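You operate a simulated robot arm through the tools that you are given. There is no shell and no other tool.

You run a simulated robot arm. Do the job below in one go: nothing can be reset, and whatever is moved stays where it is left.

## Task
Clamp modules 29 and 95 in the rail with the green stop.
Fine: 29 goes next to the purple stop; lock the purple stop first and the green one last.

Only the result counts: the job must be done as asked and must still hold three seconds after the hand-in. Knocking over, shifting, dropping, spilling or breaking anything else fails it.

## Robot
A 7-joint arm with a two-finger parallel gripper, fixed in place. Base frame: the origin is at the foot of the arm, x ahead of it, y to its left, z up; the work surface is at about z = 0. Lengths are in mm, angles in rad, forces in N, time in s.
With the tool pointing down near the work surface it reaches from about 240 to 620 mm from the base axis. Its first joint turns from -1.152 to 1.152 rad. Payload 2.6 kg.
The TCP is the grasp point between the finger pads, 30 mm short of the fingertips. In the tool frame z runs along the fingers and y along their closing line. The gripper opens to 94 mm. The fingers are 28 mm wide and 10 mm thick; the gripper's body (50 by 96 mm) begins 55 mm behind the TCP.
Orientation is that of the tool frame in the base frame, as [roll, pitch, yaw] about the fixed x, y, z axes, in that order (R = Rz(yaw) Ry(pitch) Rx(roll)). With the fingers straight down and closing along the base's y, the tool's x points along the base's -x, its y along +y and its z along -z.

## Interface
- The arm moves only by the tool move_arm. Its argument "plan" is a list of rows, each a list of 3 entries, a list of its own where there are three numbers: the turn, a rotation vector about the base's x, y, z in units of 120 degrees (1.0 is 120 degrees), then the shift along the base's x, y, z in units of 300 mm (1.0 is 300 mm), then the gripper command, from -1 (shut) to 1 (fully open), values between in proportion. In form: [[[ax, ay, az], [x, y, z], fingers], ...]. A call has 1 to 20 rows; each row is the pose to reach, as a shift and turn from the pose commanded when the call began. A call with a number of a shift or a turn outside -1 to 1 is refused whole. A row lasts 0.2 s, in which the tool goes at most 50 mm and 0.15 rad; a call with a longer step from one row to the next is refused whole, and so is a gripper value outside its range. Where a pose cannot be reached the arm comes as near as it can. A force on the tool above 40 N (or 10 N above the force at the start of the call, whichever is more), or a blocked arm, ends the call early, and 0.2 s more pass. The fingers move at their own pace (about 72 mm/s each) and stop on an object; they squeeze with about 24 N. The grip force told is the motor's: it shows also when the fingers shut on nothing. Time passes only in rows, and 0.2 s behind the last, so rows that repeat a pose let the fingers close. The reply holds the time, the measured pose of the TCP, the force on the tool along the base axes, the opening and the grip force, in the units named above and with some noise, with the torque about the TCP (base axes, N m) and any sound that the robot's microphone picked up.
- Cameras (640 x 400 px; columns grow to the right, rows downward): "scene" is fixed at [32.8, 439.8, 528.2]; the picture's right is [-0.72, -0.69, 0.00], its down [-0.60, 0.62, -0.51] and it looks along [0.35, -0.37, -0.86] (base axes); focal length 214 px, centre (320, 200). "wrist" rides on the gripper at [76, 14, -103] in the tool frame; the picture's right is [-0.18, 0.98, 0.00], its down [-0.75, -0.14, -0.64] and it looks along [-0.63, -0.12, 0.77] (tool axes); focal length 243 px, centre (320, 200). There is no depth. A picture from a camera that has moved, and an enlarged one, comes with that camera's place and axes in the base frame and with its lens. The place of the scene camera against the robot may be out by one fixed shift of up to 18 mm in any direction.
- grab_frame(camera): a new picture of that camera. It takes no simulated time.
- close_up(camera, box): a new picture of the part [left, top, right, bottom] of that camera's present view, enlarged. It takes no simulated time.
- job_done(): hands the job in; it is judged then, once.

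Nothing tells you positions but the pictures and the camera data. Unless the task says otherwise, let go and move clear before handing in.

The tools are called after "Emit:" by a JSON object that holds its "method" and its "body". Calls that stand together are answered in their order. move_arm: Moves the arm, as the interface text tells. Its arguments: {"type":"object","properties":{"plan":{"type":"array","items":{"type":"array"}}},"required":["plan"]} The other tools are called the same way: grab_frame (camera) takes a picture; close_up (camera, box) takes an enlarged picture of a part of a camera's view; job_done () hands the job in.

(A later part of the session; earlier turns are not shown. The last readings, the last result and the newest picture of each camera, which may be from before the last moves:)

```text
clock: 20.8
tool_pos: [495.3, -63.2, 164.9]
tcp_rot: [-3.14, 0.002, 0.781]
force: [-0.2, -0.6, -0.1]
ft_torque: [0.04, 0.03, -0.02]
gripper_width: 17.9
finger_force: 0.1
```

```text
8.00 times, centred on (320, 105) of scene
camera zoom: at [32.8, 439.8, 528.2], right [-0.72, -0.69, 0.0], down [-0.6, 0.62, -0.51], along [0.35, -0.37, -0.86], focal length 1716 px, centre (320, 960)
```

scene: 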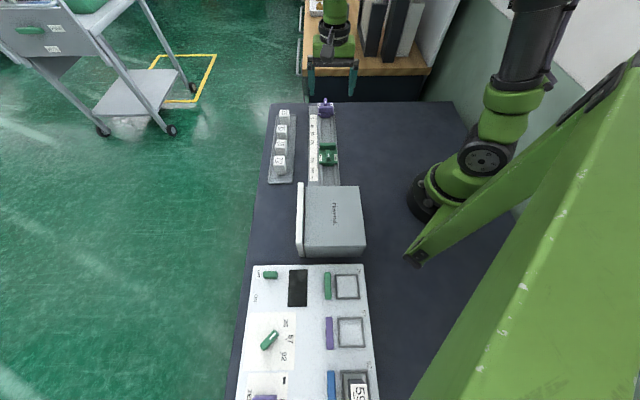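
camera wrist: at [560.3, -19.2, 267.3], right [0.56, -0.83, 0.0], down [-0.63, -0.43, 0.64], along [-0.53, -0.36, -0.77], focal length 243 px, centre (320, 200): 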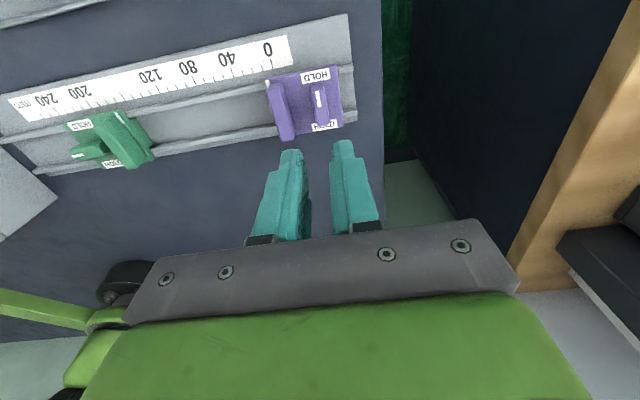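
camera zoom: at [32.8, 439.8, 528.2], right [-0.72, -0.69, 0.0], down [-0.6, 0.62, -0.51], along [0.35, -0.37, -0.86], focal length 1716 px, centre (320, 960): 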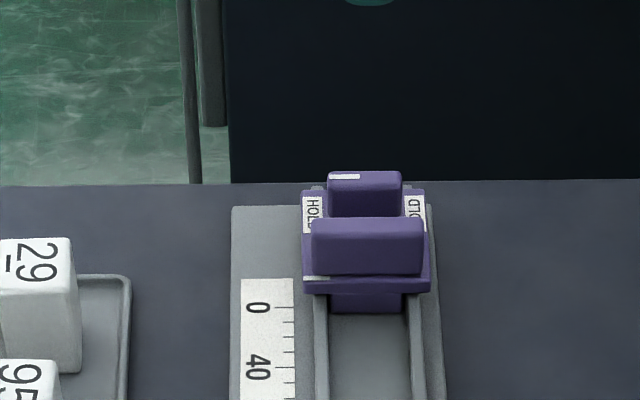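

The purple lever now lies across the rail, pointing to HOLD. This side view also shows both stops and the rail well, so I'll enlarge it.

Emit:
{"method": "close_up", "body": {"camera": "wrist", "box": [230, 40, 390, 140]}}

Emit:
{"method": "close_up", "body": {"camera": "wrist", "box": [40, 60, 200, 160]}}

```text
4.00 times, centred on (310, 90) of wrist
camera zoom: at [560.3, -19.2, 267.3], right [0.56, -0.83, 0.0], down [-0.63, -0.43, 0.64], along [-0.53, -0.36, -0.77], focal length 970 px, centre (360, 640)
```

zoom: 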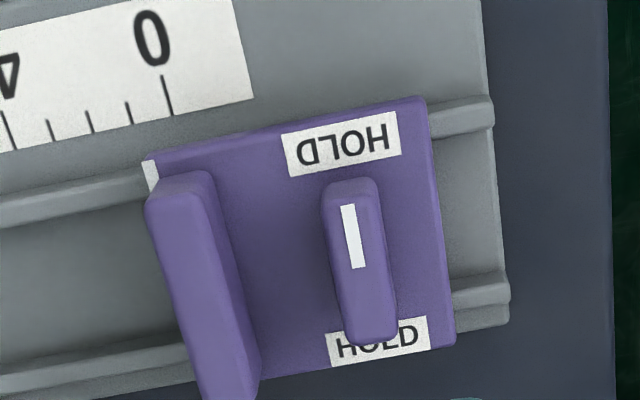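

```text
4.00 times, centred on (120, 110) of wrist
camera zoom: at [560.3, -19.2, 267.3], right [0.56, -0.83, 0.0], down [-0.63, -0.43, 0.64], along [-0.53, -0.36, -0.77], focal length 970 px, centre (1120, 560)
```

zoom: 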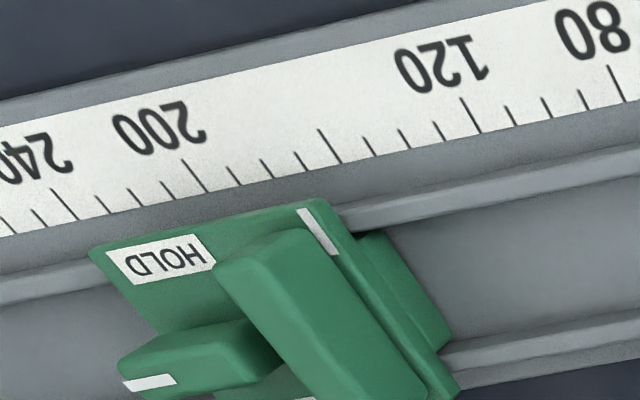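

The purple stop is locked. Next I'll swing the tool back so it closes across the tray, and hover above module 29.

Emit:
{"method": "move_arm", "body": {"plan": [[[0, 0, 0.058], [0.0, 0.0, 0], 0.25], [[0, 0, 0.116], [0.01, 0.04, 0], 0.25], [[0, 0, 0.174], [0.03, 0.08, 0], 0.25], [[0, 0, 0.232], [0.05, 0.13, 0], 0.25], [[0, 0, 0.29], [0.07, 0.18, 0], 0.25], [[0, 0, 0.348], [0.09, 0.23, 0], 0.25], [[0, 0, 0.406], [0.11, 0.28, 0], 0.25], [[0, 0, 0.464], [0.13, 0.33, 0], 0.25], [[0, 0, 0.522], [0.15, 0.38, 0], 0.25], [[0, 0, 0.58], [0.17, 0.43, -0.03], 0.25], [[0, 0, 0.638], [0.185, 0.47, -0.07], 0.25], [[0, 0, 0.696], [0.194, 0.493, -0.12], 0.25], [[0, 0, 0.752], [0.194, 0.493, -0.16], 0.25], [[0, 0, 0.752], [0.194, 0.493, -0.16], 0.25]]}}

Emit:
{"method": "grab_frame", "body": {"camera": "wrist"}}

Emit:
{"method": "close_up", "body": {"camera": "wrist", "box": [240, 60, 400, 160]}}

```text
clock: 23.8
tool_pos: [553.2, 82.4, 117.6]
tcp_rot: [-3.139, 0.001, 2.361]
force: [0.3, 0.1, -1.5]
ft_torque: [0.01, 0.02, -0.05]
gripper_width: 58.6
finger_force: 0.1
```

```text
taken
camera wrist: at [510.4, 147.2, 219.3], right [0.82, 0.57, 0.0], down [0.44, -0.63, 0.64], along [0.36, -0.53, -0.77], focal length 243 px, centre (320, 200)
```

wrist: 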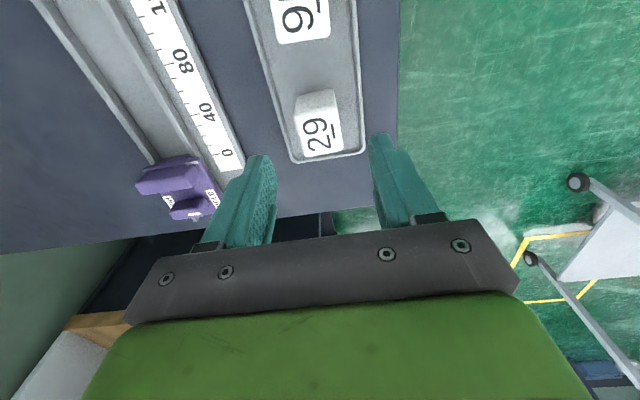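

```text
4.00 times, centred on (320, 110) of wrist
camera zoom: at [510.4, 147.2, 219.3], right [0.82, 0.57, 0.0], down [0.44, -0.63, 0.64], along [0.36, -0.53, -0.77], focal length 970 px, centre (320, 560)
```

zoom: 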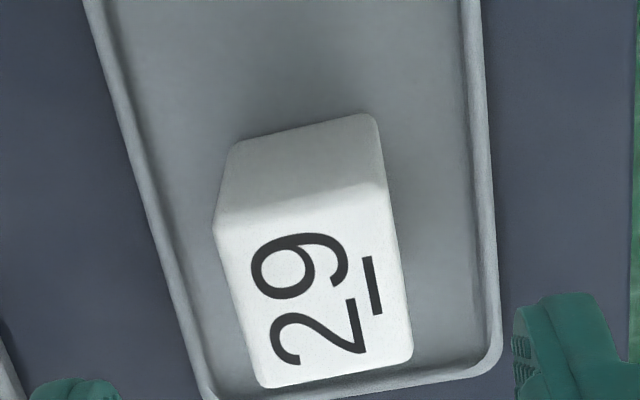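

Module 29 is centred under the tool within 2 mm and nearly square to it. I'll lower to z ≈ 57 so the tips stay above the tray rim, and grip it.

Emit:
{"method": "move_arm", "body": {"plan": [[[0, 0, 0], [-0.003, 0.003, -0.06], 0.25], [[0, 0, 0], [-0.003, 0.003, -0.12], 0.25], [[0, 0, 0], [-0.003, 0.003, -0.17], 0.25], [[0, 0, 0], [-0.003, 0.003, -0.2], 0.25], [[0, 0, 0], [-0.003, 0.003, -0.2], 0.25]]}}

Emit:
{"method": "close_up", "body": {"camera": "wrist", "box": [220, 90, 420, 215]}}

Emit:
{"method": "close_up", "body": {"camera": "scene", "box": [250, 80, 350, 142]}}

```text
clock: 25.0
tool_pos: [552.8, 84.1, 54.1]
tcp_rot: [-3.14, 0.0, 2.358]
force: [0.6, -0.6, 0.3]
ft_torque: [-0.01, 0.02, -0.01]
gripper_width: 58.7
finger_force: 0.1
```

```text
3.20 times, centred on (320, 152) of wrist
camera zoom: at [509.4, 148.5, 158.1], right [0.82, 0.57, 0.0], down [0.43, -0.63, 0.64], along [0.36, -0.53, -0.77], focal length 776 px, centre (320, 352)
```

zoom: 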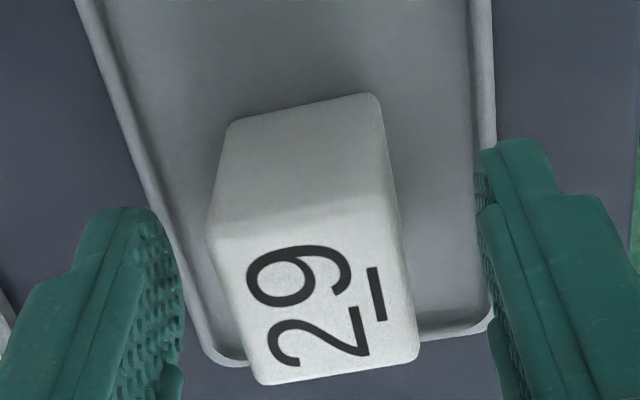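

```text
6.40 times, centred on (300, 111) of scene
camera zoom: at [32.8, 439.8, 528.2], right [-0.72, -0.69, 0.0], down [-0.6, 0.62, -0.51], along [0.35, -0.37, -0.86], focal length 1373 px, centre (448, 770)
```

zoom: 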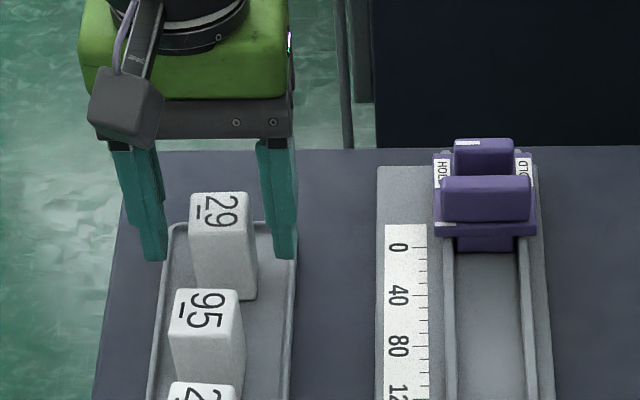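

The fingers straddle module 29 evenly, clear of the tray rim. I'll close and lift it straight up.

Emit:
{"method": "move_arm", "body": {"plan": [[[0, 0, 0], [0, 0, 0], -1], [[0, 0, 0], [0, 0, 0], -1], [[0, 0, 0], [0, 0, 0], -1], [[0, 0, 0], [0, 0, 0.02], -1], [[0, 0, 0], [0, 0, 0.06], -1], [[0, 0, 0], [0, 0, 0.15], -1], [[0, 0, 0], [0, 0, 0.25], -1], [[0, 0, 0], [0, 0, 0.28], -1]]}}

Emit:
{"method": "grab_frame", "body": {"camera": "wrist"}}

Emit:
{"method": "close_up", "body": {"camera": "scene", "box": [250, 60, 350, 122]}}

```text
clock: 26.8
tool_pos: [552.3, 85.1, 141.3]
tcp_rot: [-3.14, 0.002, 2.358]
force: [0.1, -0.8, -0.5]
ft_torque: [0.02, 0.0, -0.02]
gripper_width: 0.1
finger_force: 24.2
```

```text
taken
camera wrist: at [509.1, 148.7, 243.7], right [0.82, 0.57, 0.0], down [0.43, -0.63, 0.64], along [0.36, -0.53, -0.77], focal length 243 px, centre (320, 200)
```

wrist: 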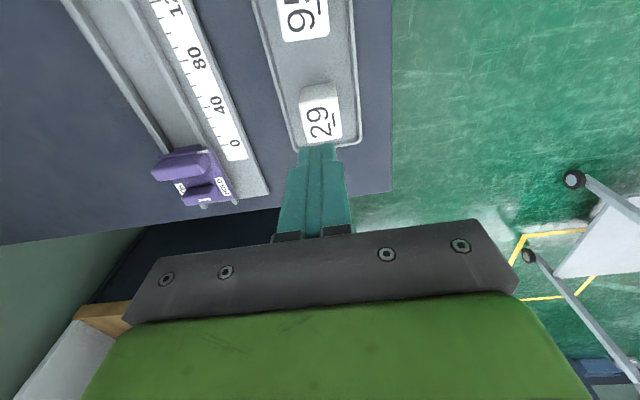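

```text
6.40 times, centred on (300, 91) of scene
camera zoom: at [32.8, 439.8, 528.2], right [-0.72, -0.69, 0.0], down [-0.6, 0.62, -0.51], along [0.35, -0.37, -0.86], focal length 1373 px, centre (448, 898)
```

zoom: 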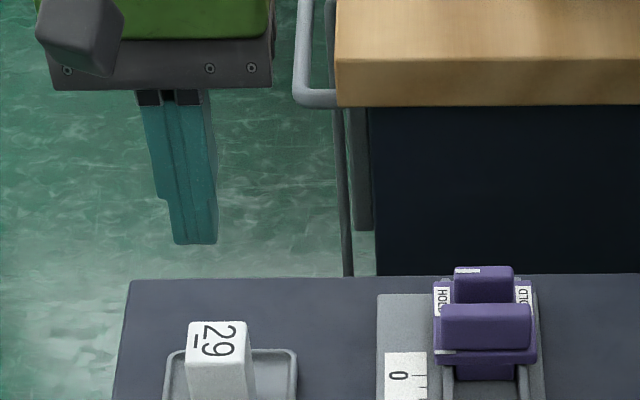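

The fingers shut on nothing and module 29 stayed behind, still standing in the tray. I'll look at how it stands now.

Emit:
{"method": "close_up", "body": {"camera": "wrist", "box": [240, 60, 400, 160]}}

Emit:
{"method": "close_up", "body": {"camera": "scene", "box": [260, 100, 310, 131]}}

```text
4.00 times, centred on (320, 110) of wrist
camera zoom: at [509.1, 148.7, 243.7], right [0.82, 0.57, 0.0], down [0.43, -0.63, 0.64], along [0.36, -0.53, -0.77], focal length 970 px, centre (320, 560)
```

zoom: 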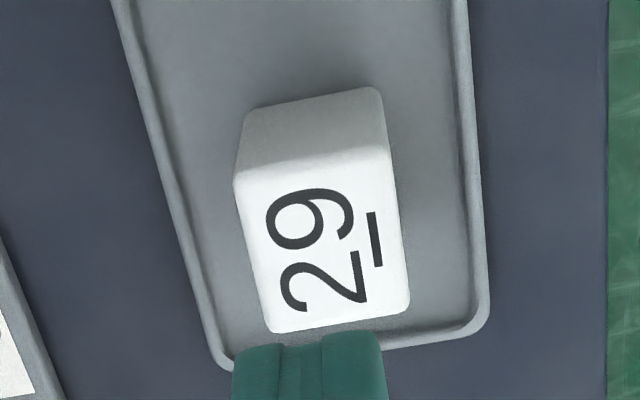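

```text
12.80 times, centred on (285, 116) of scene
camera zoom: at [32.8, 439.8, 528.2], right [-0.72, -0.69, 0.0], down [-0.6, 0.62, -0.51], along [0.35, -0.37, -0.86], focal length 2745 px, centre (768, 1282)
```

zoom: 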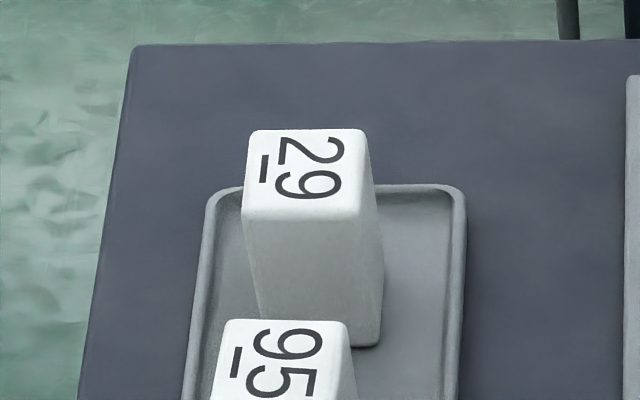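

Module 29 still stands upright in place; the fingers must have slipped off it. I'll open, go lower for a fuller grip, and check the grip before lifting slowly.

Emit:
{"method": "move_arm", "body": {"plan": [[[0, 0, 0], [0.003, 0.003, 0], 0.02], [[0, 0, 0], [0.003, 0.003, 0], 0.02], [[0, 0, 0], [0.003, 0.003, -0.1], 0.02], [[0, 0, 0], [0.003, 0.003, -0.2], 0.02], [[0, 0, 0], [0.003, 0.003, -0.27], 0.02], [[0, 0, 0], [0.003, 0.003, -0.32], 0.02], [[0, 0, 0], [0.003, 0.003, -0.32], 0.02]]}}

Emit:
{"method": "close_up", "body": {"camera": "wrist", "box": [220, 90, 420, 215]}}

Emit:
{"method": "close_up", "body": {"camera": "scene", "box": [250, 90, 330, 140]}}

```text
clock: 28.4
tool_pos: [553.3, 86.4, 44.3]
tcp_rot: [-3.139, 0.0, 2.358]
force: [-0.1, 0.3, 0.4]
ft_torque: [-0.03, 0.0, 0.02]
gripper_width: 47.9
finger_force: 0.1
```

```text
3.20 times, centred on (320, 152) of wrist
camera zoom: at [510.3, 150.5, 146.5], right [0.82, 0.57, 0.0], down [0.43, -0.63, 0.64], along [0.36, -0.53, -0.77], focal length 776 px, centre (320, 352)
```

zoom: 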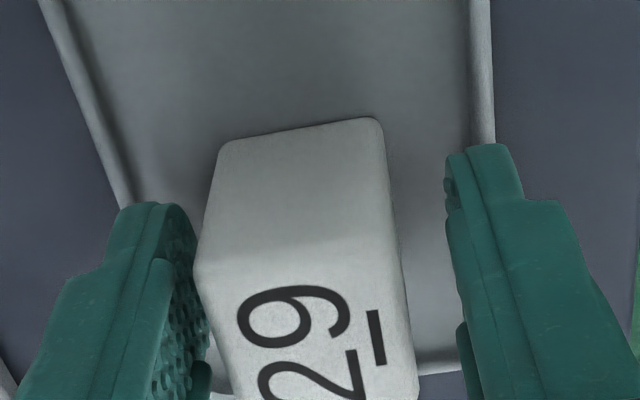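

```text
8.00 times, centred on (290, 115) of scene
camera zoom: at [32.8, 439.8, 528.2], right [-0.72, -0.69, 0.0], down [-0.6, 0.62, -0.51], along [0.35, -0.37, -0.86], focal length 1716 px, centre (560, 880)
```

zoom: 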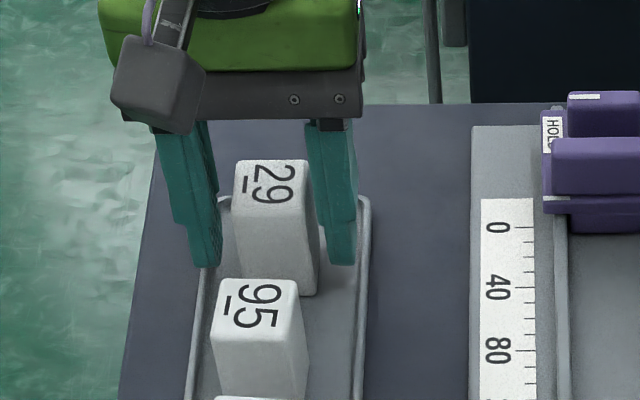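

The fingers straddle the module with tips near z = 15. I'll close only, and read the width.

Emit:
{"method": "move_arm", "body": {"plan": [[[0, 0, 0], [0, 0, 0], -1], [[0, 0, 0], [0, 0, 0], -1], [[0, 0, 0], [0, 0, 0], -1]]}}

Emit:
{"method": "close_up", "body": {"camera": "wrist", "box": [220, 90, 420, 215]}}

```text
clock: 29.2
tool_pos: [553.4, 86.1, 43.6]
tcp_rot: [-3.139, 0.002, 2.358]
force: [0.2, 0.1, -0.5]
ft_torque: [0.03, 0.0, 0.0]
gripper_width: 35.7
finger_force: 24.1
```

```text
3.20 times, centred on (320, 152) of wrist
camera zoom: at [510.2, 150.6, 146.6], right [0.82, 0.57, 0.0], down [0.43, -0.63, 0.64], along [0.36, -0.53, -0.77], focal length 776 px, centre (320, 352)
```

zoom: 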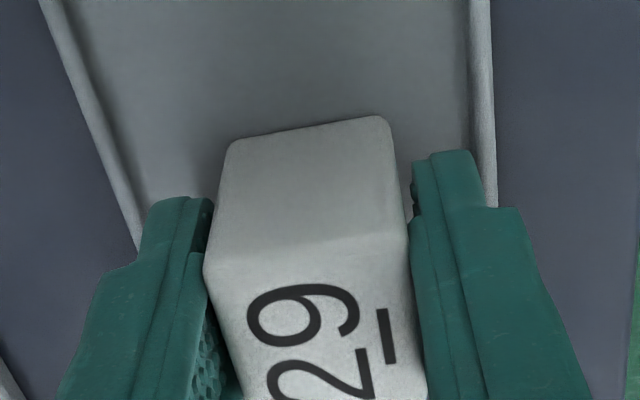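

The grip reads 35.7 mm with 24 N, so the module is held. I'll lift a few millimetres slowly and check that it comes along.

Emit:
{"method": "move_arm", "body": {"plan": [[[0, 0, 0], [0, 0, 0.006], -1], [[0, 0, 0], [0, 0, 0.012], -1], [[0, 0, 0], [0, 0, 0.02], -1], [[0, 0, 0], [0, 0, 0.03], -1], [[0, 0, 0], [0, 0, 0.04], -1]]}}

Emit:
{"method": "close_up", "body": {"camera": "wrist", "box": [220, 90, 420, 215]}}

Emit:
{"method": "close_up", "body": {"camera": "scene", "box": [250, 90, 330, 140]}}

```text
clock: 30.4
tool_pos: [554.1, 87.1, 56.3]
tcp_rot: [-3.141, 0.003, 2.358]
force: [-1.1, 0.3, -1.1]
ft_torque: [0.02, -0.03, -0.02]
gripper_width: 35.7
finger_force: 23.9
```

```text
3.20 times, centred on (320, 152) of wrist
camera zoom: at [510.5, 151.4, 159.5], right [0.82, 0.57, 0.0], down [0.43, -0.63, 0.64], along [0.36, -0.53, -0.77], focal length 776 px, centre (320, 352)
```

zoom: 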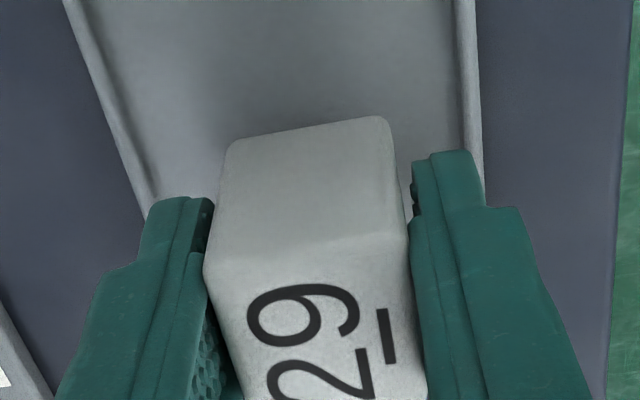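

```text
8.00 times, centred on (290, 115) of scene
camera zoom: at [32.8, 439.8, 528.2], right [-0.72, -0.69, 0.0], down [-0.6, 0.62, -0.51], along [0.35, -0.37, -0.86], focal length 1716 px, centre (560, 880)
```

zoom: 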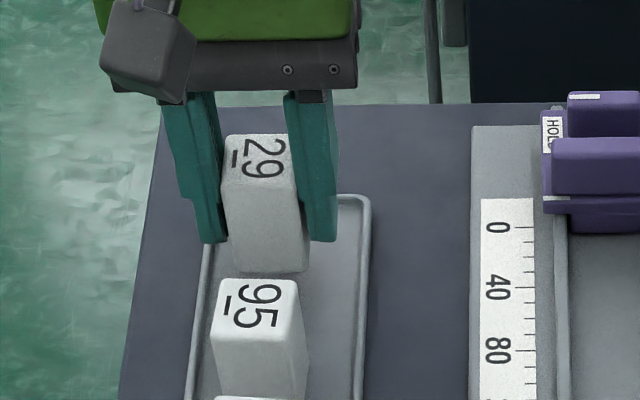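

Module 29 is in the grip and lifting cleanly. I'll raise it smoothly and carry it over the rail, a little ahead of the purple stop.

Emit:
{"method": "move_arm", "body": {"plan": [[[0, 0, 0], [0, 0, 0.02], -1], [[0, 0, 0], [0, 0, 0.06], -1], [[0, 0, 0], [0, 0, 0.11], -1], [[0, 0, 0], [0, 0, 0.155], -1], [[0, 0, 0], [-0.015, -0.014, 0.18], -1], [[0, 0, 0], [-0.045, -0.042, 0.18], -1], [[0, 0, 0], [-0.09, -0.083, 0.18], -1], [[0, 0, 0], [-0.135, -0.125, 0.18], -1], [[0, 0, 0], [-0.18, -0.166, 0.18], -1], [[0, 0, 0], [-0.225, -0.208, 0.18], -1], [[0, 0, 0], [-0.27, -0.25, 0.18], -1], [[0, 0, 0], [-0.315, -0.29, 0.18], -1], [[0, 0, 0], [-0.345, -0.32, 0.18], -1], [[0, 0, 0], [-0.36, -0.333, 0.18], -1], [[0, 0, 0], [-0.36, -0.333, 0.18], -1]]}}

Emit:
{"method": "grab_frame", "body": {"camera": "wrist"}}

Emit:
{"method": "close_up", "body": {"camera": "scene", "box": [270, 60, 370, 122]}}

```text
clock: 33.6
tool_pos: [447.4, -14.3, 109.8]
tcp_rot: [-3.141, 0.003, 2.357]
force: [0.8, -0.1, -0.9]
ft_torque: [0.0, 0.0, -0.01]
gripper_width: 36.0
finger_force: 23.8
```

```text
taken
camera wrist: at [403.6, 50.2, 213.1], right [0.82, 0.57, 0.0], down [0.43, -0.63, 0.64], along [0.36, -0.53, -0.77], focal length 243 px, centre (320, 200)
```

wrist: 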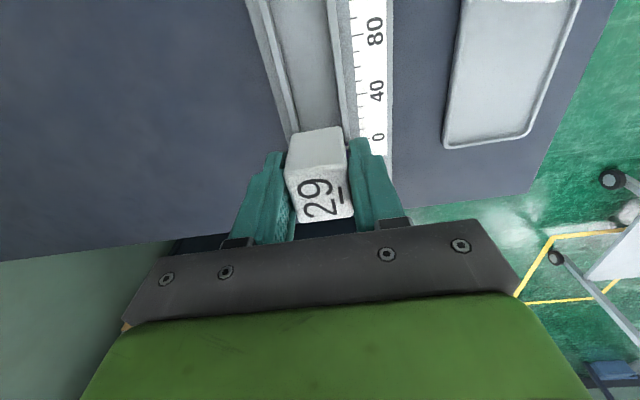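

```text
6.40 times, centred on (320, 91) of scene
camera zoom: at [32.8, 439.8, 528.2], right [-0.72, -0.69, 0.0], down [-0.6, 0.62, -0.51], along [0.35, -0.37, -0.86], focal length 1373 px, centre (320, 898)
```

zoom: 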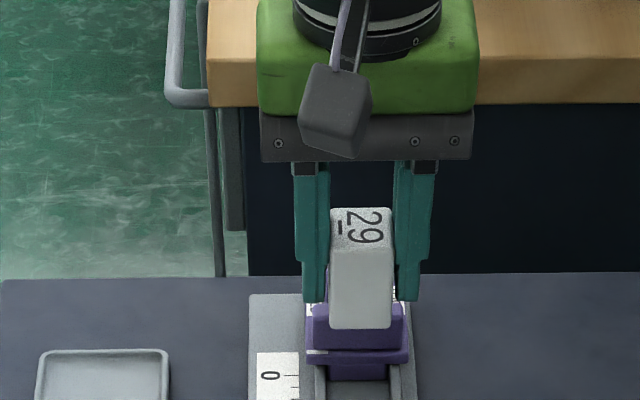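

Module 29 hangs over the rail just ahead of the purple stop. I'll enlarge the wrist view to measure the channel against the tool before lowering.

Emit:
{"method": "close_up", "body": {"camera": "wrist", "box": [240, 0, 400, 100]}}

Emit:
{"method": "close_up", "body": {"camera": "wrist", "box": [240, 90, 400, 190]}}

Emit:
{"method": "close_up", "body": {"camera": "scene", "box": [300, 90, 360, 127]}}

```text
4.00 times, centred on (320, 50) of wrist
camera zoom: at [403.6, 50.2, 213.1], right [0.82, 0.57, 0.0], down [0.43, -0.63, 0.64], along [0.36, -0.53, -0.77], focal length 970 px, centre (320, 800)
```

zoom: 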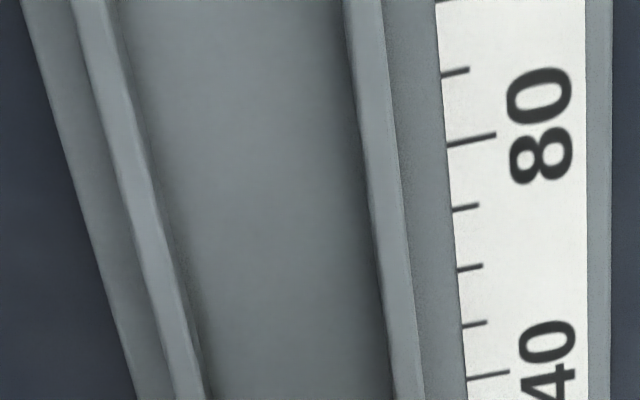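

```text
4.00 times, centred on (320, 140) of wrist
camera zoom: at [403.6, 50.2, 213.1], right [0.82, 0.57, 0.0], down [0.43, -0.63, 0.64], along [0.36, -0.53, -0.77], focal length 970 px, centre (320, 440)
```

zoom: 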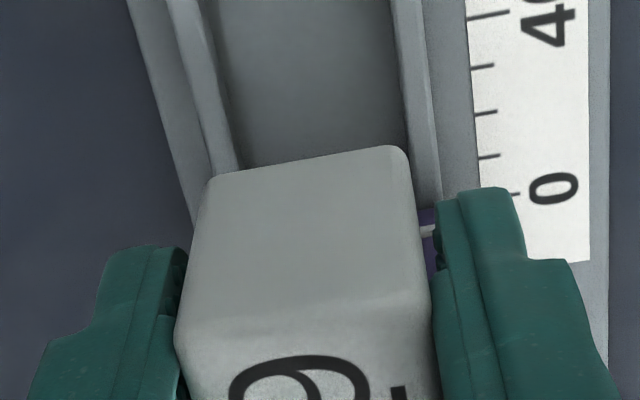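

```text
10.67 times, centred on (330, 108) of scene
camera zoom: at [32.8, 439.8, 528.2], right [-0.72, -0.69, 0.0], down [-0.6, 0.62, -0.51], along [0.35, -0.37, -0.86], focal length 2288 px, centre (213, 1176)
```

zoom: 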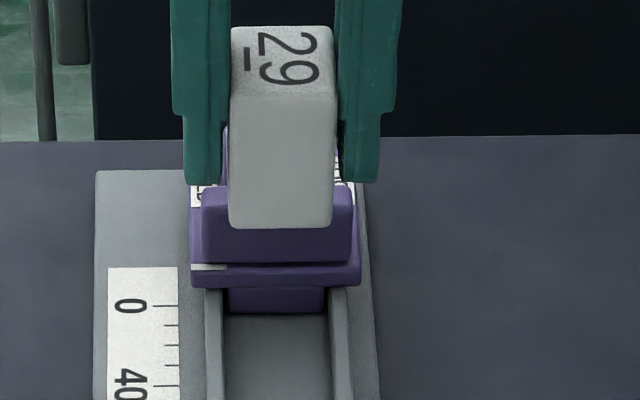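

The channel centre lies within about 0.3 mm of the tool axis, and the module's back face is about 6 mm ahead of the purple stop. I'll lower to just above the ridges and look again.

Emit:
{"method": "move_arm", "body": {"plan": [[[0, 0, 0], [0, 0, -0.03], -1], [[0, 0, 0], [0, 0, -0.08], -1], [[0, 0, 0], [0, 0, -0.13], -1], [[0, 0, 0], [0, 0, -0.16], -1], [[0, 0, 0], [0, 0, -0.16], -1]]}}

Emit:
{"method": "close_up", "body": {"camera": "wrist", "box": [240, 60, 400, 160]}}

Emit:
{"method": "close_up", "body": {"camera": "scene", "box": [300, 90, 360, 127]}}

```text
clock: 34.8
tool_pos: [446.0, -14.0, 61.3]
tcp_rot: [-3.139, 0.003, 2.357]
force: [0.0, 1.5, -0.7]
ft_torque: [-0.01, 0.01, -0.01]
gripper_width: 35.8
finger_force: 24.4
```

```text
4.00 times, centred on (320, 110) of wrist
camera zoom: at [403.3, 50.2, 164.3], right [0.82, 0.57, 0.0], down [0.43, -0.63, 0.64], along [0.36, -0.53, -0.77], focal length 970 px, centre (320, 560)
```

zoom: 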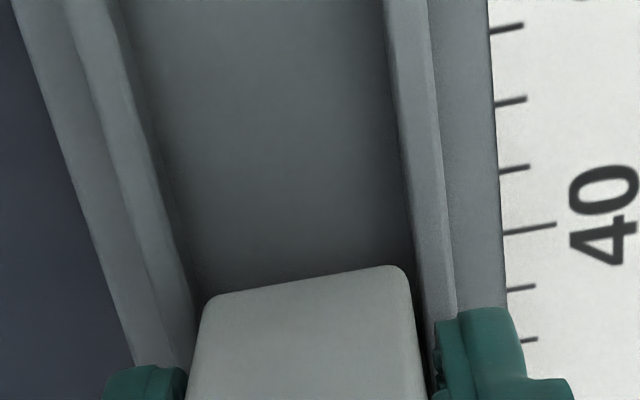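

```text
10.67 times, centred on (330, 108) of scene
camera zoom: at [32.8, 439.8, 528.2], right [-0.72, -0.69, 0.0], down [-0.6, 0.62, -0.51], along [0.35, -0.37, -0.86], focal length 2288 px, centre (213, 1176)
```

zoom: 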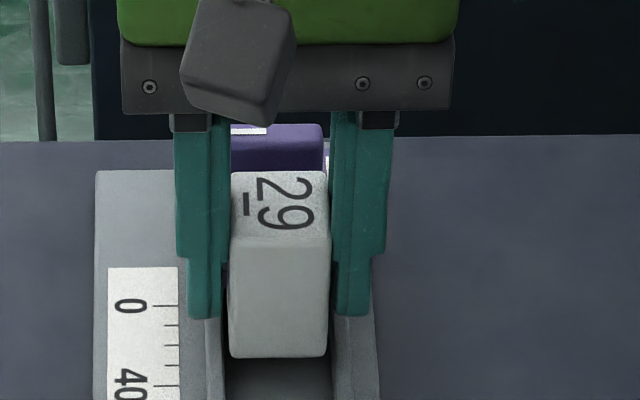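

The module sits squarely between the ridges. I'll lower it slowly toward the channel floor.

Emit:
{"method": "move_arm", "body": {"plan": [[[0, 0, 0], [0, 0, -0.012], -1], [[0, 0, 0], [0, 0, -0.024], -1], [[0, 0, 0], [0, 0, -0.034], -1], [[0, 0, 0], [0, 0, -0.042], -1], [[0, 0, 0], [0, 0, -0.042], -1]]}}

Emit:
{"method": "close_up", "body": {"camera": "wrist", "box": [240, 60, 400, 160]}}

Emit:
{"method": "close_up", "body": {"camera": "scene", "box": [300, 90, 360, 127]}}

```text
clock: 36.0
tool_pos: [447.7, -14.4, 49.3]
tcp_rot: [-3.14, 0.002, 2.357]
force: [-0.4, -0.3, 0.0]
ft_torque: [-0.01, -0.04, -0.02]
gripper_width: 36.0
finger_force: 23.6
```

```text
4.00 times, centred on (320, 110) of wrist
camera zoom: at [403.1, 50.2, 152.6], right [0.82, 0.57, 0.0], down [0.43, -0.63, 0.64], along [0.36, -0.53, -0.77], focal length 970 px, centre (320, 560)
```

zoom: 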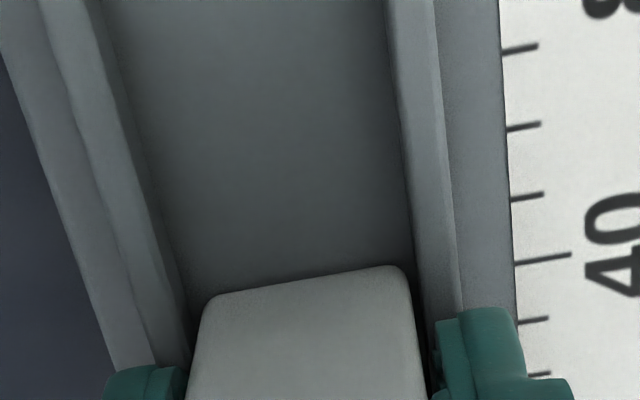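

```text
10.67 times, centred on (330, 108) of scene
camera zoom: at [32.8, 439.8, 528.2], right [-0.72, -0.69, 0.0], down [-0.6, 0.62, -0.51], along [0.35, -0.37, -0.86], focal length 2288 px, centre (213, 1176)
```

zoom: 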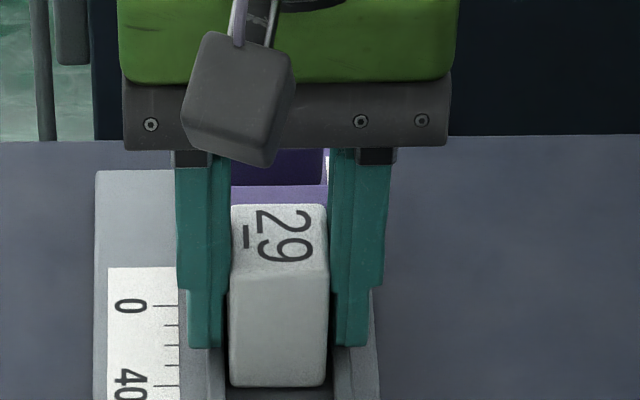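

No contact yet. I'll keep easing it down in about 2 mm steps.

Emit:
{"method": "move_arm", "body": {"plan": [[[0, 0, 0], [0, 0, -0.005], -1], [[0, 0, 0], [0, 0, -0.01], -1], [[0, 0, 0], [0, 0, -0.015], -1]]}}

Emit:
{"method": "close_up", "body": {"camera": "wrist", "box": [240, 60, 400, 160]}}

```text
clock: 36.8
tool_pos: [446.1, -14.3, 48.1]
tcp_rot: [-3.142, 0.002, 2.357]
force: [-16.6, -3.6, 33.8]
ft_torque: [0.41, 0.68, 0.45]
gripper_width: 35.5
finger_force: 24.1
```

```text
4.00 times, centred on (320, 110) of wrist
camera zoom: at [402.9, 50.3, 150.7], right [0.83, 0.56, 0.0], down [0.43, -0.63, 0.64], along [0.36, -0.53, -0.77], focal length 970 px, centre (320, 560)
```

zoom: 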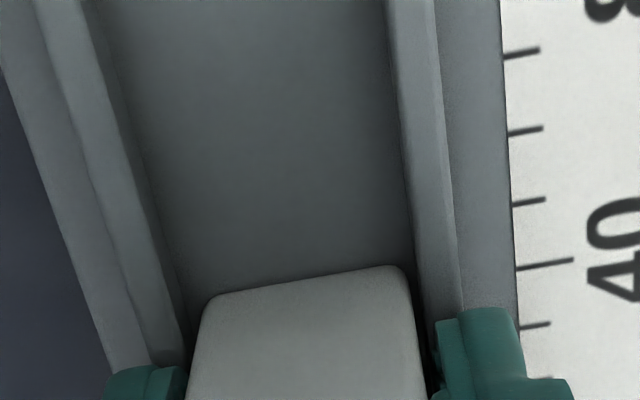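

Contact at about z = 48 with 34 N, so it is either on the floor or the tips are on the ridges. I'll relieve the press slightly and open the fingers a little to release it.

Emit:
{"method": "move_arm", "body": {"plan": [[[0, 0, 0], [0, 0, 0.006], -1], [[0, 0, 0], [0, 0, 0.009], -1], [[0, 0, 0], [0, 0, 0.009], -1]]}}

Emit:
{"method": "close_up", "body": {"camera": "scene", "box": [300, 90, 360, 127]}}

Emit:
{"method": "close_up", "body": {"camera": "wrist", "box": [240, 90, 400, 190]}}

```text
clock: 37.6
tool_pos: [446.2, -13.7, 48.5]
tcp_rot: [-3.14, 0.001, 2.359]
force: [0.4, -2.4, 3.9]
ft_torque: [0.07, -0.02, -0.06]
gripper_width: 35.7
finger_force: 24.1
```

```text
10.67 times, centred on (330, 108) of scene
camera zoom: at [32.8, 439.8, 528.2], right [-0.72, -0.69, 0.0], down [-0.6, 0.62, -0.51], along [0.35, -0.37, -0.86], focal length 2288 px, centre (213, 1176)
```

zoom: 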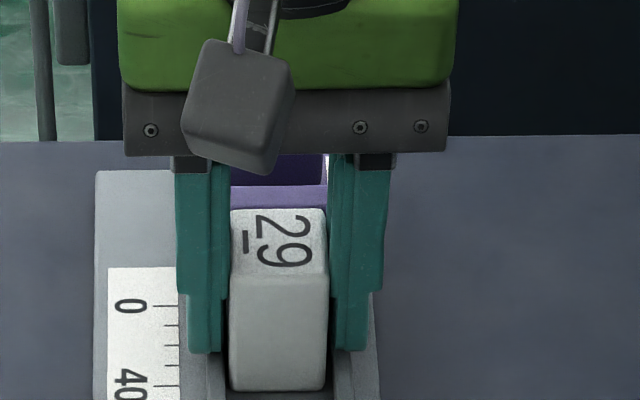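

```text
4.00 times, centred on (320, 140) of wrist
camera zoom: at [403.0, 50.4, 150.7], right [0.82, 0.57, 0.0], down [0.43, -0.63, 0.64], along [0.36, -0.53, -0.76], focal length 970 px, centre (320, 440)
```

zoom: 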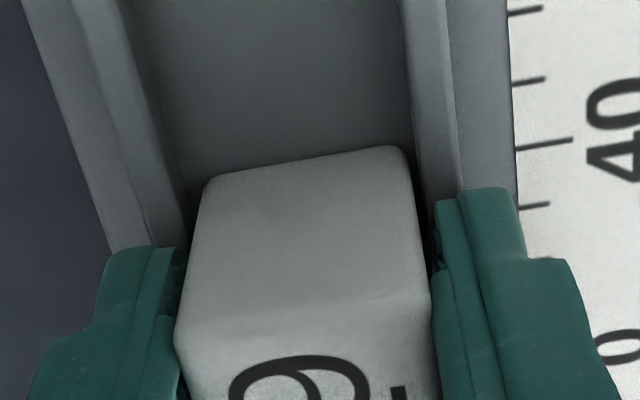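

The module rests on the channel floor with only a light load. While still holding it, I'll slide it toward the purple stop until I feel contact.

Emit:
{"method": "move_arm", "body": {"plan": [[[0, 0, 0], [0.0047, -0.0047, 0], -1], [[0, 0, 0], [0.0094, -0.0094, 0], -1], [[0, 0, 0], [0.0118, -0.0118, 0], -1], [[0, 0, 0], [0.0118, -0.0118, 0], -1]]}}

Emit:
{"method": "close_up", "body": {"camera": "wrist", "box": [240, 90, 400, 190]}}

```text
clock: 38.6
tool_pos: [449.8, -16.4, 47.9]
tcp_rot: [-3.138, -0.002, 2.358]
force: [-11.3, 8.8, 12.3]
ft_torque: [0.26, 0.02, 0.01]
gripper_width: 35.6
finger_force: 24.0
```

```text
4.00 times, centred on (320, 140) of wrist
camera zoom: at [405.7, 48.1, 151.0], right [0.82, 0.57, 0.0], down [0.44, -0.63, 0.64], along [0.36, -0.53, -0.77], focal length 970 px, centre (320, 440)
```

zoom: 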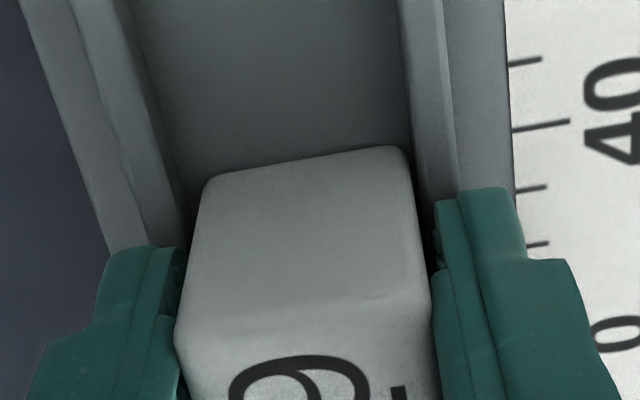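

About 14 N pushes back along the rail. I'll push a little more to tell contact from sliding friction.

Emit:
{"method": "move_arm", "body": {"plan": [[[0, 0, 0], [0.0035, -0.0035, 0], -1], [[0, 0, 0], [0.006, -0.006, 0], -1], [[0, 0, 0], [0.006, -0.006, 0], -1]]}}

Emit:
{"method": "close_up", "body": {"camera": "scene", "box": [300, 90, 360, 127]}}

```text
clock: 39.2
tool_pos: [449.4, -16.4, 49.1]
tcp_rot: [-3.14, -0.008, 2.357]
force: [-1.9, 0.3, 4.0]
ft_torque: [-0.01, -0.03, -0.07]
gripper_width: 35.9
finger_force: 23.7
stopped in row 3: the force on the tool passed its limit at 42 N (the readings are from after the stop); the commanded pose is now the measured one
```

```text
10.67 times, centred on (330, 108) of scene
camera zoom: at [32.9, 439.8, 528.2], right [-0.72, -0.69, 0.0], down [-0.6, 0.62, -0.51], along [0.35, -0.37, -0.86], focal length 2288 px, centre (213, 1176)
```

zoom: 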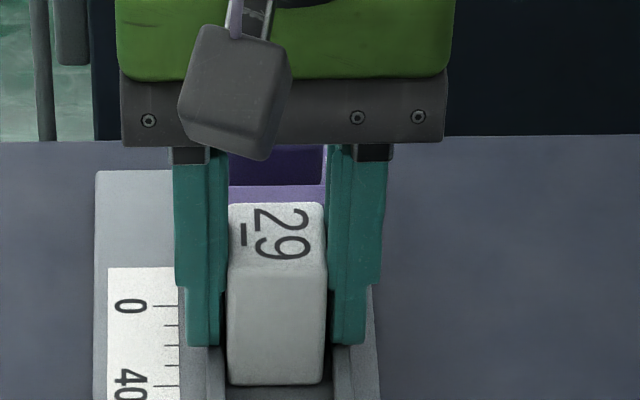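

Firm contact: 29 is seated against the locked purple stop. I'll open gently and rise straight up.

Emit:
{"method": "move_arm", "body": {"plan": [[[0, 0, 0], [0, 0, 0], 0.02], [[0, 0, 0], [0, 0, 0], 0.02], [[0, 0, 0], [0, 0, 0.03], 0.02], [[-0.0027, -0.0027, 0], [0, 0, 0.1], 0.02], [[-0.0027, -0.0027, 0], [0, 0, 0.2], 0.02], [[-0.0027, -0.0027, 0], [0, 0, 0.3], 0.02], [[-0.0027, -0.0027, 0], [0, 0, 0.3], 0.02]]}}

Emit:
{"method": "grab_frame", "body": {"camera": "wrist"}}

Emit:
{"method": "close_up", "body": {"camera": "scene", "box": [250, 80, 370, 155]}}

```text
clock: 40.9
tool_pos: [448.3, -15.1, 138.0]
tcp_rot: [-3.139, 0.001, 2.359]
force: [-0.2, -0.7, -0.2]
ft_torque: [0.0, 0.02, 0.02]
gripper_width: 48.1
finger_force: 0.1
```

```text
taken
camera wrist: at [406.3, 48.6, 241.3], right [0.82, 0.57, 0.0], down [0.44, -0.63, 0.64], along [0.36, -0.53, -0.77], focal length 243 px, centre (320, 200)
```

wrist: 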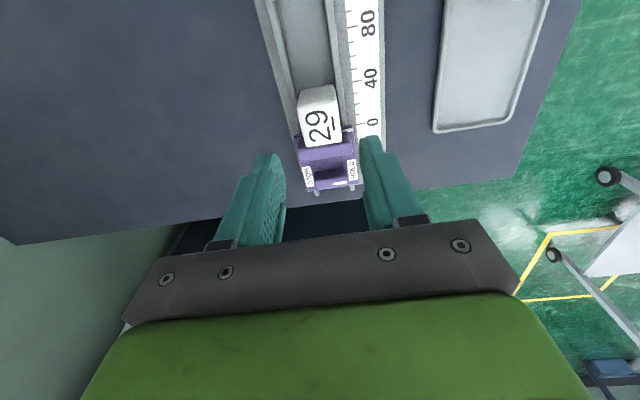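

```text
5.33 times, centred on (310, 118) of scene
camera zoom: at [32.8, 439.8, 528.2], right [-0.72, -0.69, 0.0], down [-0.6, 0.62, -0.51], along [0.35, -0.37, -0.86], focal length 1144 px, centre (373, 640)
```

zoom: 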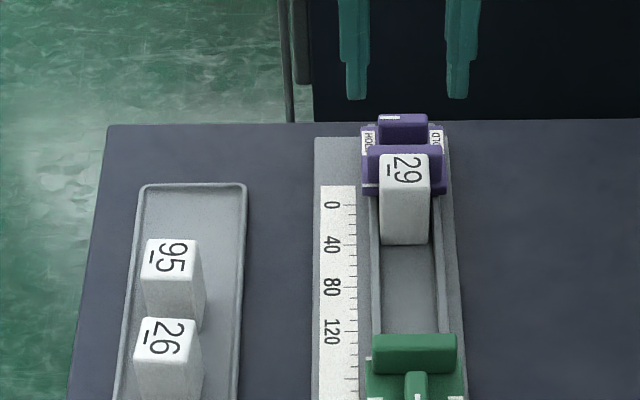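

29 stands properly against the purple stop. Now I'll go and hover over module 95.

Emit:
{"method": "move_arm", "body": {"plan": [[[0, 0, 0], [0.035, 0.104, 0], 0.02], [[0, 0, 0], [0.07, 0.208, 0], 0.02], [[0, 0, 0], [0.105, 0.312, 0], 0.02], [[0, 0, 0], [0.14, 0.416, -0.03], 0.02], [[0, 0, 0], [0.176, 0.52, -0.067], 0.02], [[0, 0, 0], [0.176, 0.52, -0.067], 0.02]]}}

Emit:
{"method": "grab_frame", "body": {"camera": "wrist"}}

Emit:
{"method": "close_up", "body": {"camera": "wrist", "box": [240, 60, 400, 160]}}

```text
clock: 42.2
tool_pos: [502.6, 140.5, 118.3]
tcp_rot: [-3.138, 0.0, 2.357]
force: [-0.2, -1.0, 1.0]
ft_torque: [0.0, 0.01, 0.0]
gripper_width: 47.9
finger_force: 0.1
```

```text
taken
camera wrist: at [459.3, 204.3, 220.5], right [0.82, 0.57, 0.0], down [0.43, -0.63, 0.64], along [0.36, -0.53, -0.77], focal length 243 px, centre (320, 200)
```

wrist: 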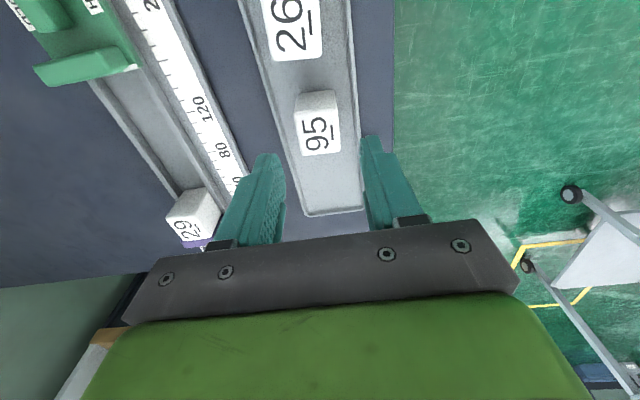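

```text
4.00 times, centred on (320, 110) of wrist
camera zoom: at [459.3, 204.3, 220.5], right [0.82, 0.57, 0.0], down [0.43, -0.63, 0.64], along [0.36, -0.53, -0.77], focal length 970 px, centre (320, 560)
```

zoom: 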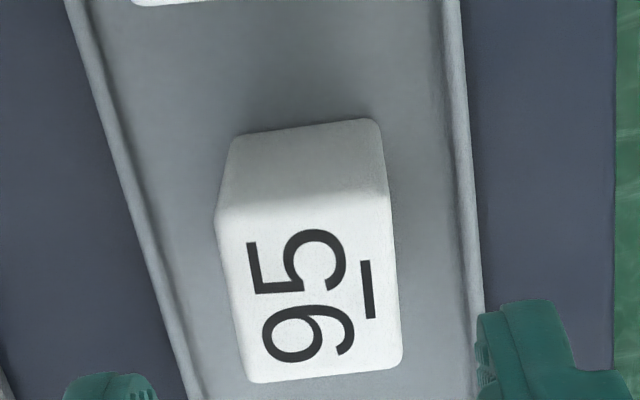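

Module 95 is under the tool, turned about 3° clockwise. I'll match that turn, lower to z ≈ 44 as before, and check.

Emit:
{"method": "move_arm", "body": {"plan": [[[0, 0, -0.0253], [-0.004, -0.001, 0], 0.02], [[0, 0, -0.0253], [-0.004, -0.001, -0.08], 0.02], [[0, 0, -0.0253], [-0.004, -0.001, -0.16], 0.02], [[0, 0, -0.0253], [-0.004, -0.001, -0.22], 0.02], [[0, 0, -0.0253], [-0.004, -0.001, -0.246], 0.02], [[0, 0, -0.0253], [-0.004, -0.001, -0.246], 0.02]]}}

Emit:
{"method": "close_up", "body": {"camera": "wrist", "box": [220, 90, 420, 215]}}

Emit:
{"method": "close_up", "body": {"camera": "scene", "box": [250, 100, 330, 150]}}

```text
clock: 43.6
tool_pos: [501.7, 140.3, 43.3]
tcp_rot: [-3.138, 0.0, 2.304]
force: [0.4, -0.4, -1.3]
ft_torque: [-0.01, 0.0, 0.02]
gripper_width: 47.7
finger_force: 0.0
```

```text
3.20 times, centred on (320, 152) of wrist
camera zoom: at [462.3, 206.4, 146.1], right [0.85, 0.52, 0.0], down [0.4, -0.65, 0.64], along [0.33, -0.55, -0.77], focal length 776 px, centre (320, 352)
```

zoom: 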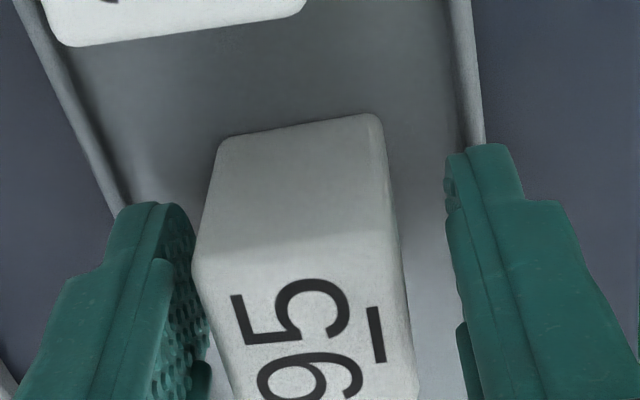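

```text
8.00 times, centred on (290, 125) of scene
camera zoom: at [32.8, 439.8, 528.2], right [-0.72, -0.69, 0.0], down [-0.6, 0.62, -0.51], along [0.35, -0.37, -0.86], focal length 1716 px, centre (560, 800)
```

zoom: 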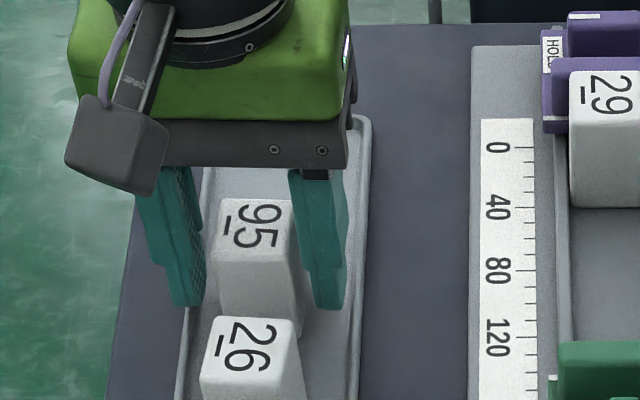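

The fingers straddle 95 squarely. I'll close, confirm the width, and lift slowly.

Emit:
{"method": "move_arm", "body": {"plan": [[[0, 0, 0], [0, 0, 0], -1], [[0, 0, 0], [0, 0, 0], -1], [[0, 0, 0], [0, 0, 0], -1], [[0, 0, 0], [0, 0, 0.006], -1], [[0, 0, 0], [0, 0, 0.012], -1], [[0, 0, 0], [0, 0, 0.02], -1], [[0, 0, 0], [0, 0, 0.03], -1], [[0, 0, 0], [0, 0, 0.04], -1]]}}

Emit:
{"method": "close_up", "body": {"camera": "wrist", "box": [220, 90, 420, 215]}}

Emit:
{"method": "close_up", "body": {"camera": "scene", "box": [250, 100, 330, 150]}}

```text
clock: 45.5
tool_pos: [500.9, 140.2, 55.7]
tcp_rot: [-3.139, 0.0, 2.308]
force: [-0.2, 0.3, -0.8]
ft_torque: [-0.03, 0.0, 0.01]
gripper_width: 35.7
finger_force: 24.0
```

```text
3.20 times, centred on (320, 152) of wrist
camera zoom: at [461.4, 206.4, 158.6], right [0.85, 0.52, 0.0], down [0.4, -0.65, 0.64], along [0.33, -0.55, -0.77], focal length 776 px, centre (320, 352)
```

zoom: 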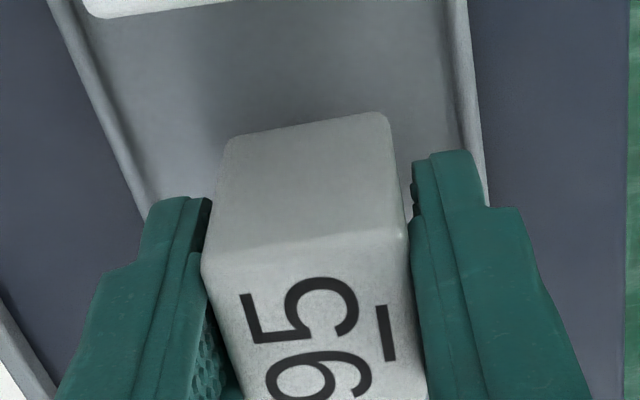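

```text
8.00 times, centred on (290, 125) of scene
camera zoom: at [32.8, 439.8, 528.2], right [-0.72, -0.69, 0.0], down [-0.6, 0.62, -0.51], along [0.35, -0.37, -0.86], focal length 1716 px, centre (560, 800)
```

zoom: 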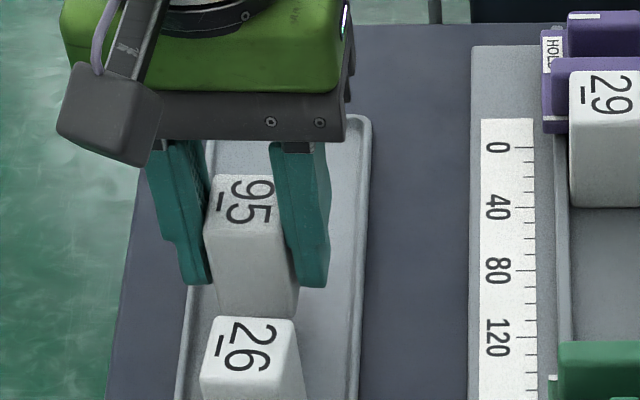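

95 is held and clear of the tray. I'll carry it smoothly over the rail, a few millimetres ahead of 29, straightening the turn on the way.

Emit:
{"method": "move_arm", "body": {"plan": [[[0, 0, 0], [0, 0, 0.02], -1], [[0, 0, 0], [0, 0, 0.06], -1], [[0, 0, 0], [0, 0, 0.11], -1], [[0, 0, 0], [0, 0, 0.155], -1], [[0, 0, 0.004], [-0.011, -0.018, 0.18], -1], [[0, 0, 0.008], [-0.033, -0.052, 0.18], -1], [[0, 0, 0.012], [-0.065, -0.102, 0.18], -1], [[0, 0, 0.016], [-0.099, -0.155, 0.18], -1], [[0, 0, 0.02], [-0.133, -0.209, 0.18], -1], [[0, 0, 0.0234], [-0.167, -0.262, 0.18], -1], [[0, 0, 0.0234], [-0.201, -0.315, 0.18], -1], [[0, 0, 0.0234], [-0.233, -0.365, 0.18], -1], [[0, 0, 0.0234], [-0.258, -0.405, 0.18], -1], [[0, 0, 0.0234], [-0.27, -0.423, 0.18], -1], [[0, 0, 0.0234], [-0.27, -0.423, 0.18], -1]]}}

Emit:
{"method": "grab_frame", "body": {"camera": "wrist"}}

Emit:
{"method": "close_up", "body": {"camera": "wrist", "box": [240, 40, 400, 140]}}

Emit:
{"method": "close_up", "body": {"camera": "scene", "box": [270, 80, 370, 142]}}

```text
clock: 48.6
tool_pos: [419.0, 13.2, 109.2]
tcp_rot: [-3.138, 0.0, 2.351]
force: [0.0, -0.5, -0.8]
ft_torque: [-0.01, 0.02, 0.05]
gripper_width: 35.8
finger_force: 23.6
```

```text
taken
camera wrist: at [376.5, 77.5, 212.2], right [0.83, 0.56, 0.0], down [0.43, -0.63, 0.64], along [0.36, -0.53, -0.77], focal length 243 px, centre (320, 200)
```

wrist: 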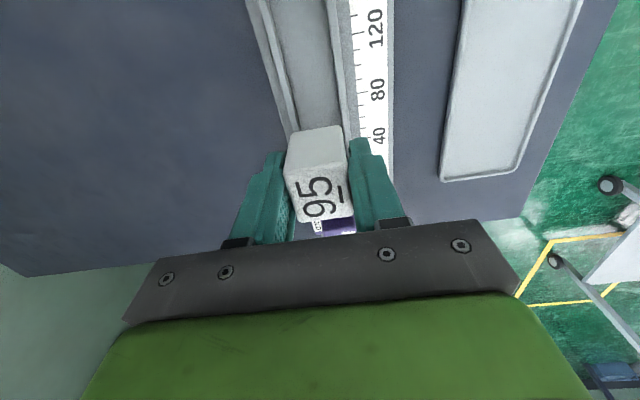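

```text
4.00 times, centred on (320, 90) of wrist
camera zoom: at [376.5, 77.5, 212.2], right [0.83, 0.56, 0.0], down [0.43, -0.63, 0.64], along [0.36, -0.53, -0.77], focal length 970 px, centre (320, 640)
```

zoom: 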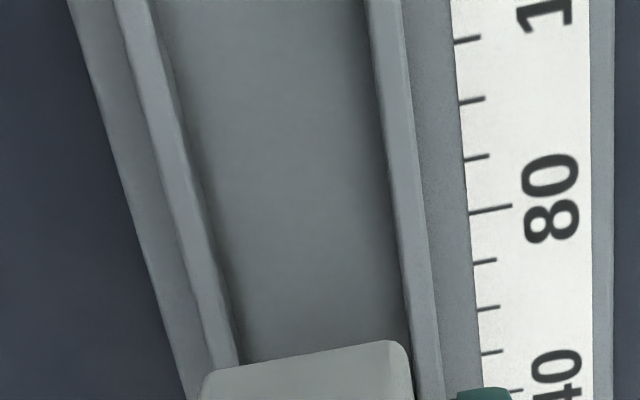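

```text
6.40 times, centred on (320, 111) of scene
camera zoom: at [32.8, 439.8, 528.2], right [-0.72, -0.69, 0.0], down [-0.6, 0.62, -0.51], along [0.35, -0.37, -0.86], focal length 1373 px, centre (320, 770)
```

zoom: 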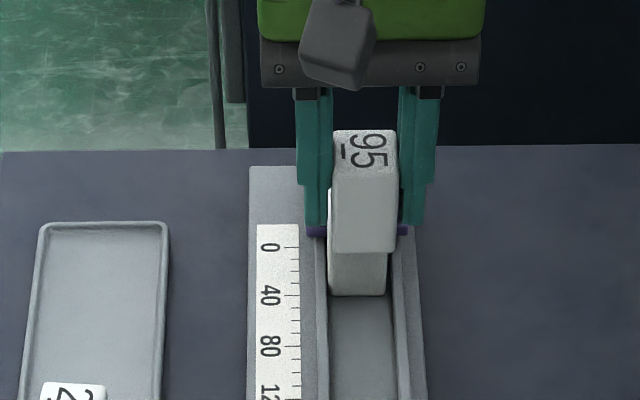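

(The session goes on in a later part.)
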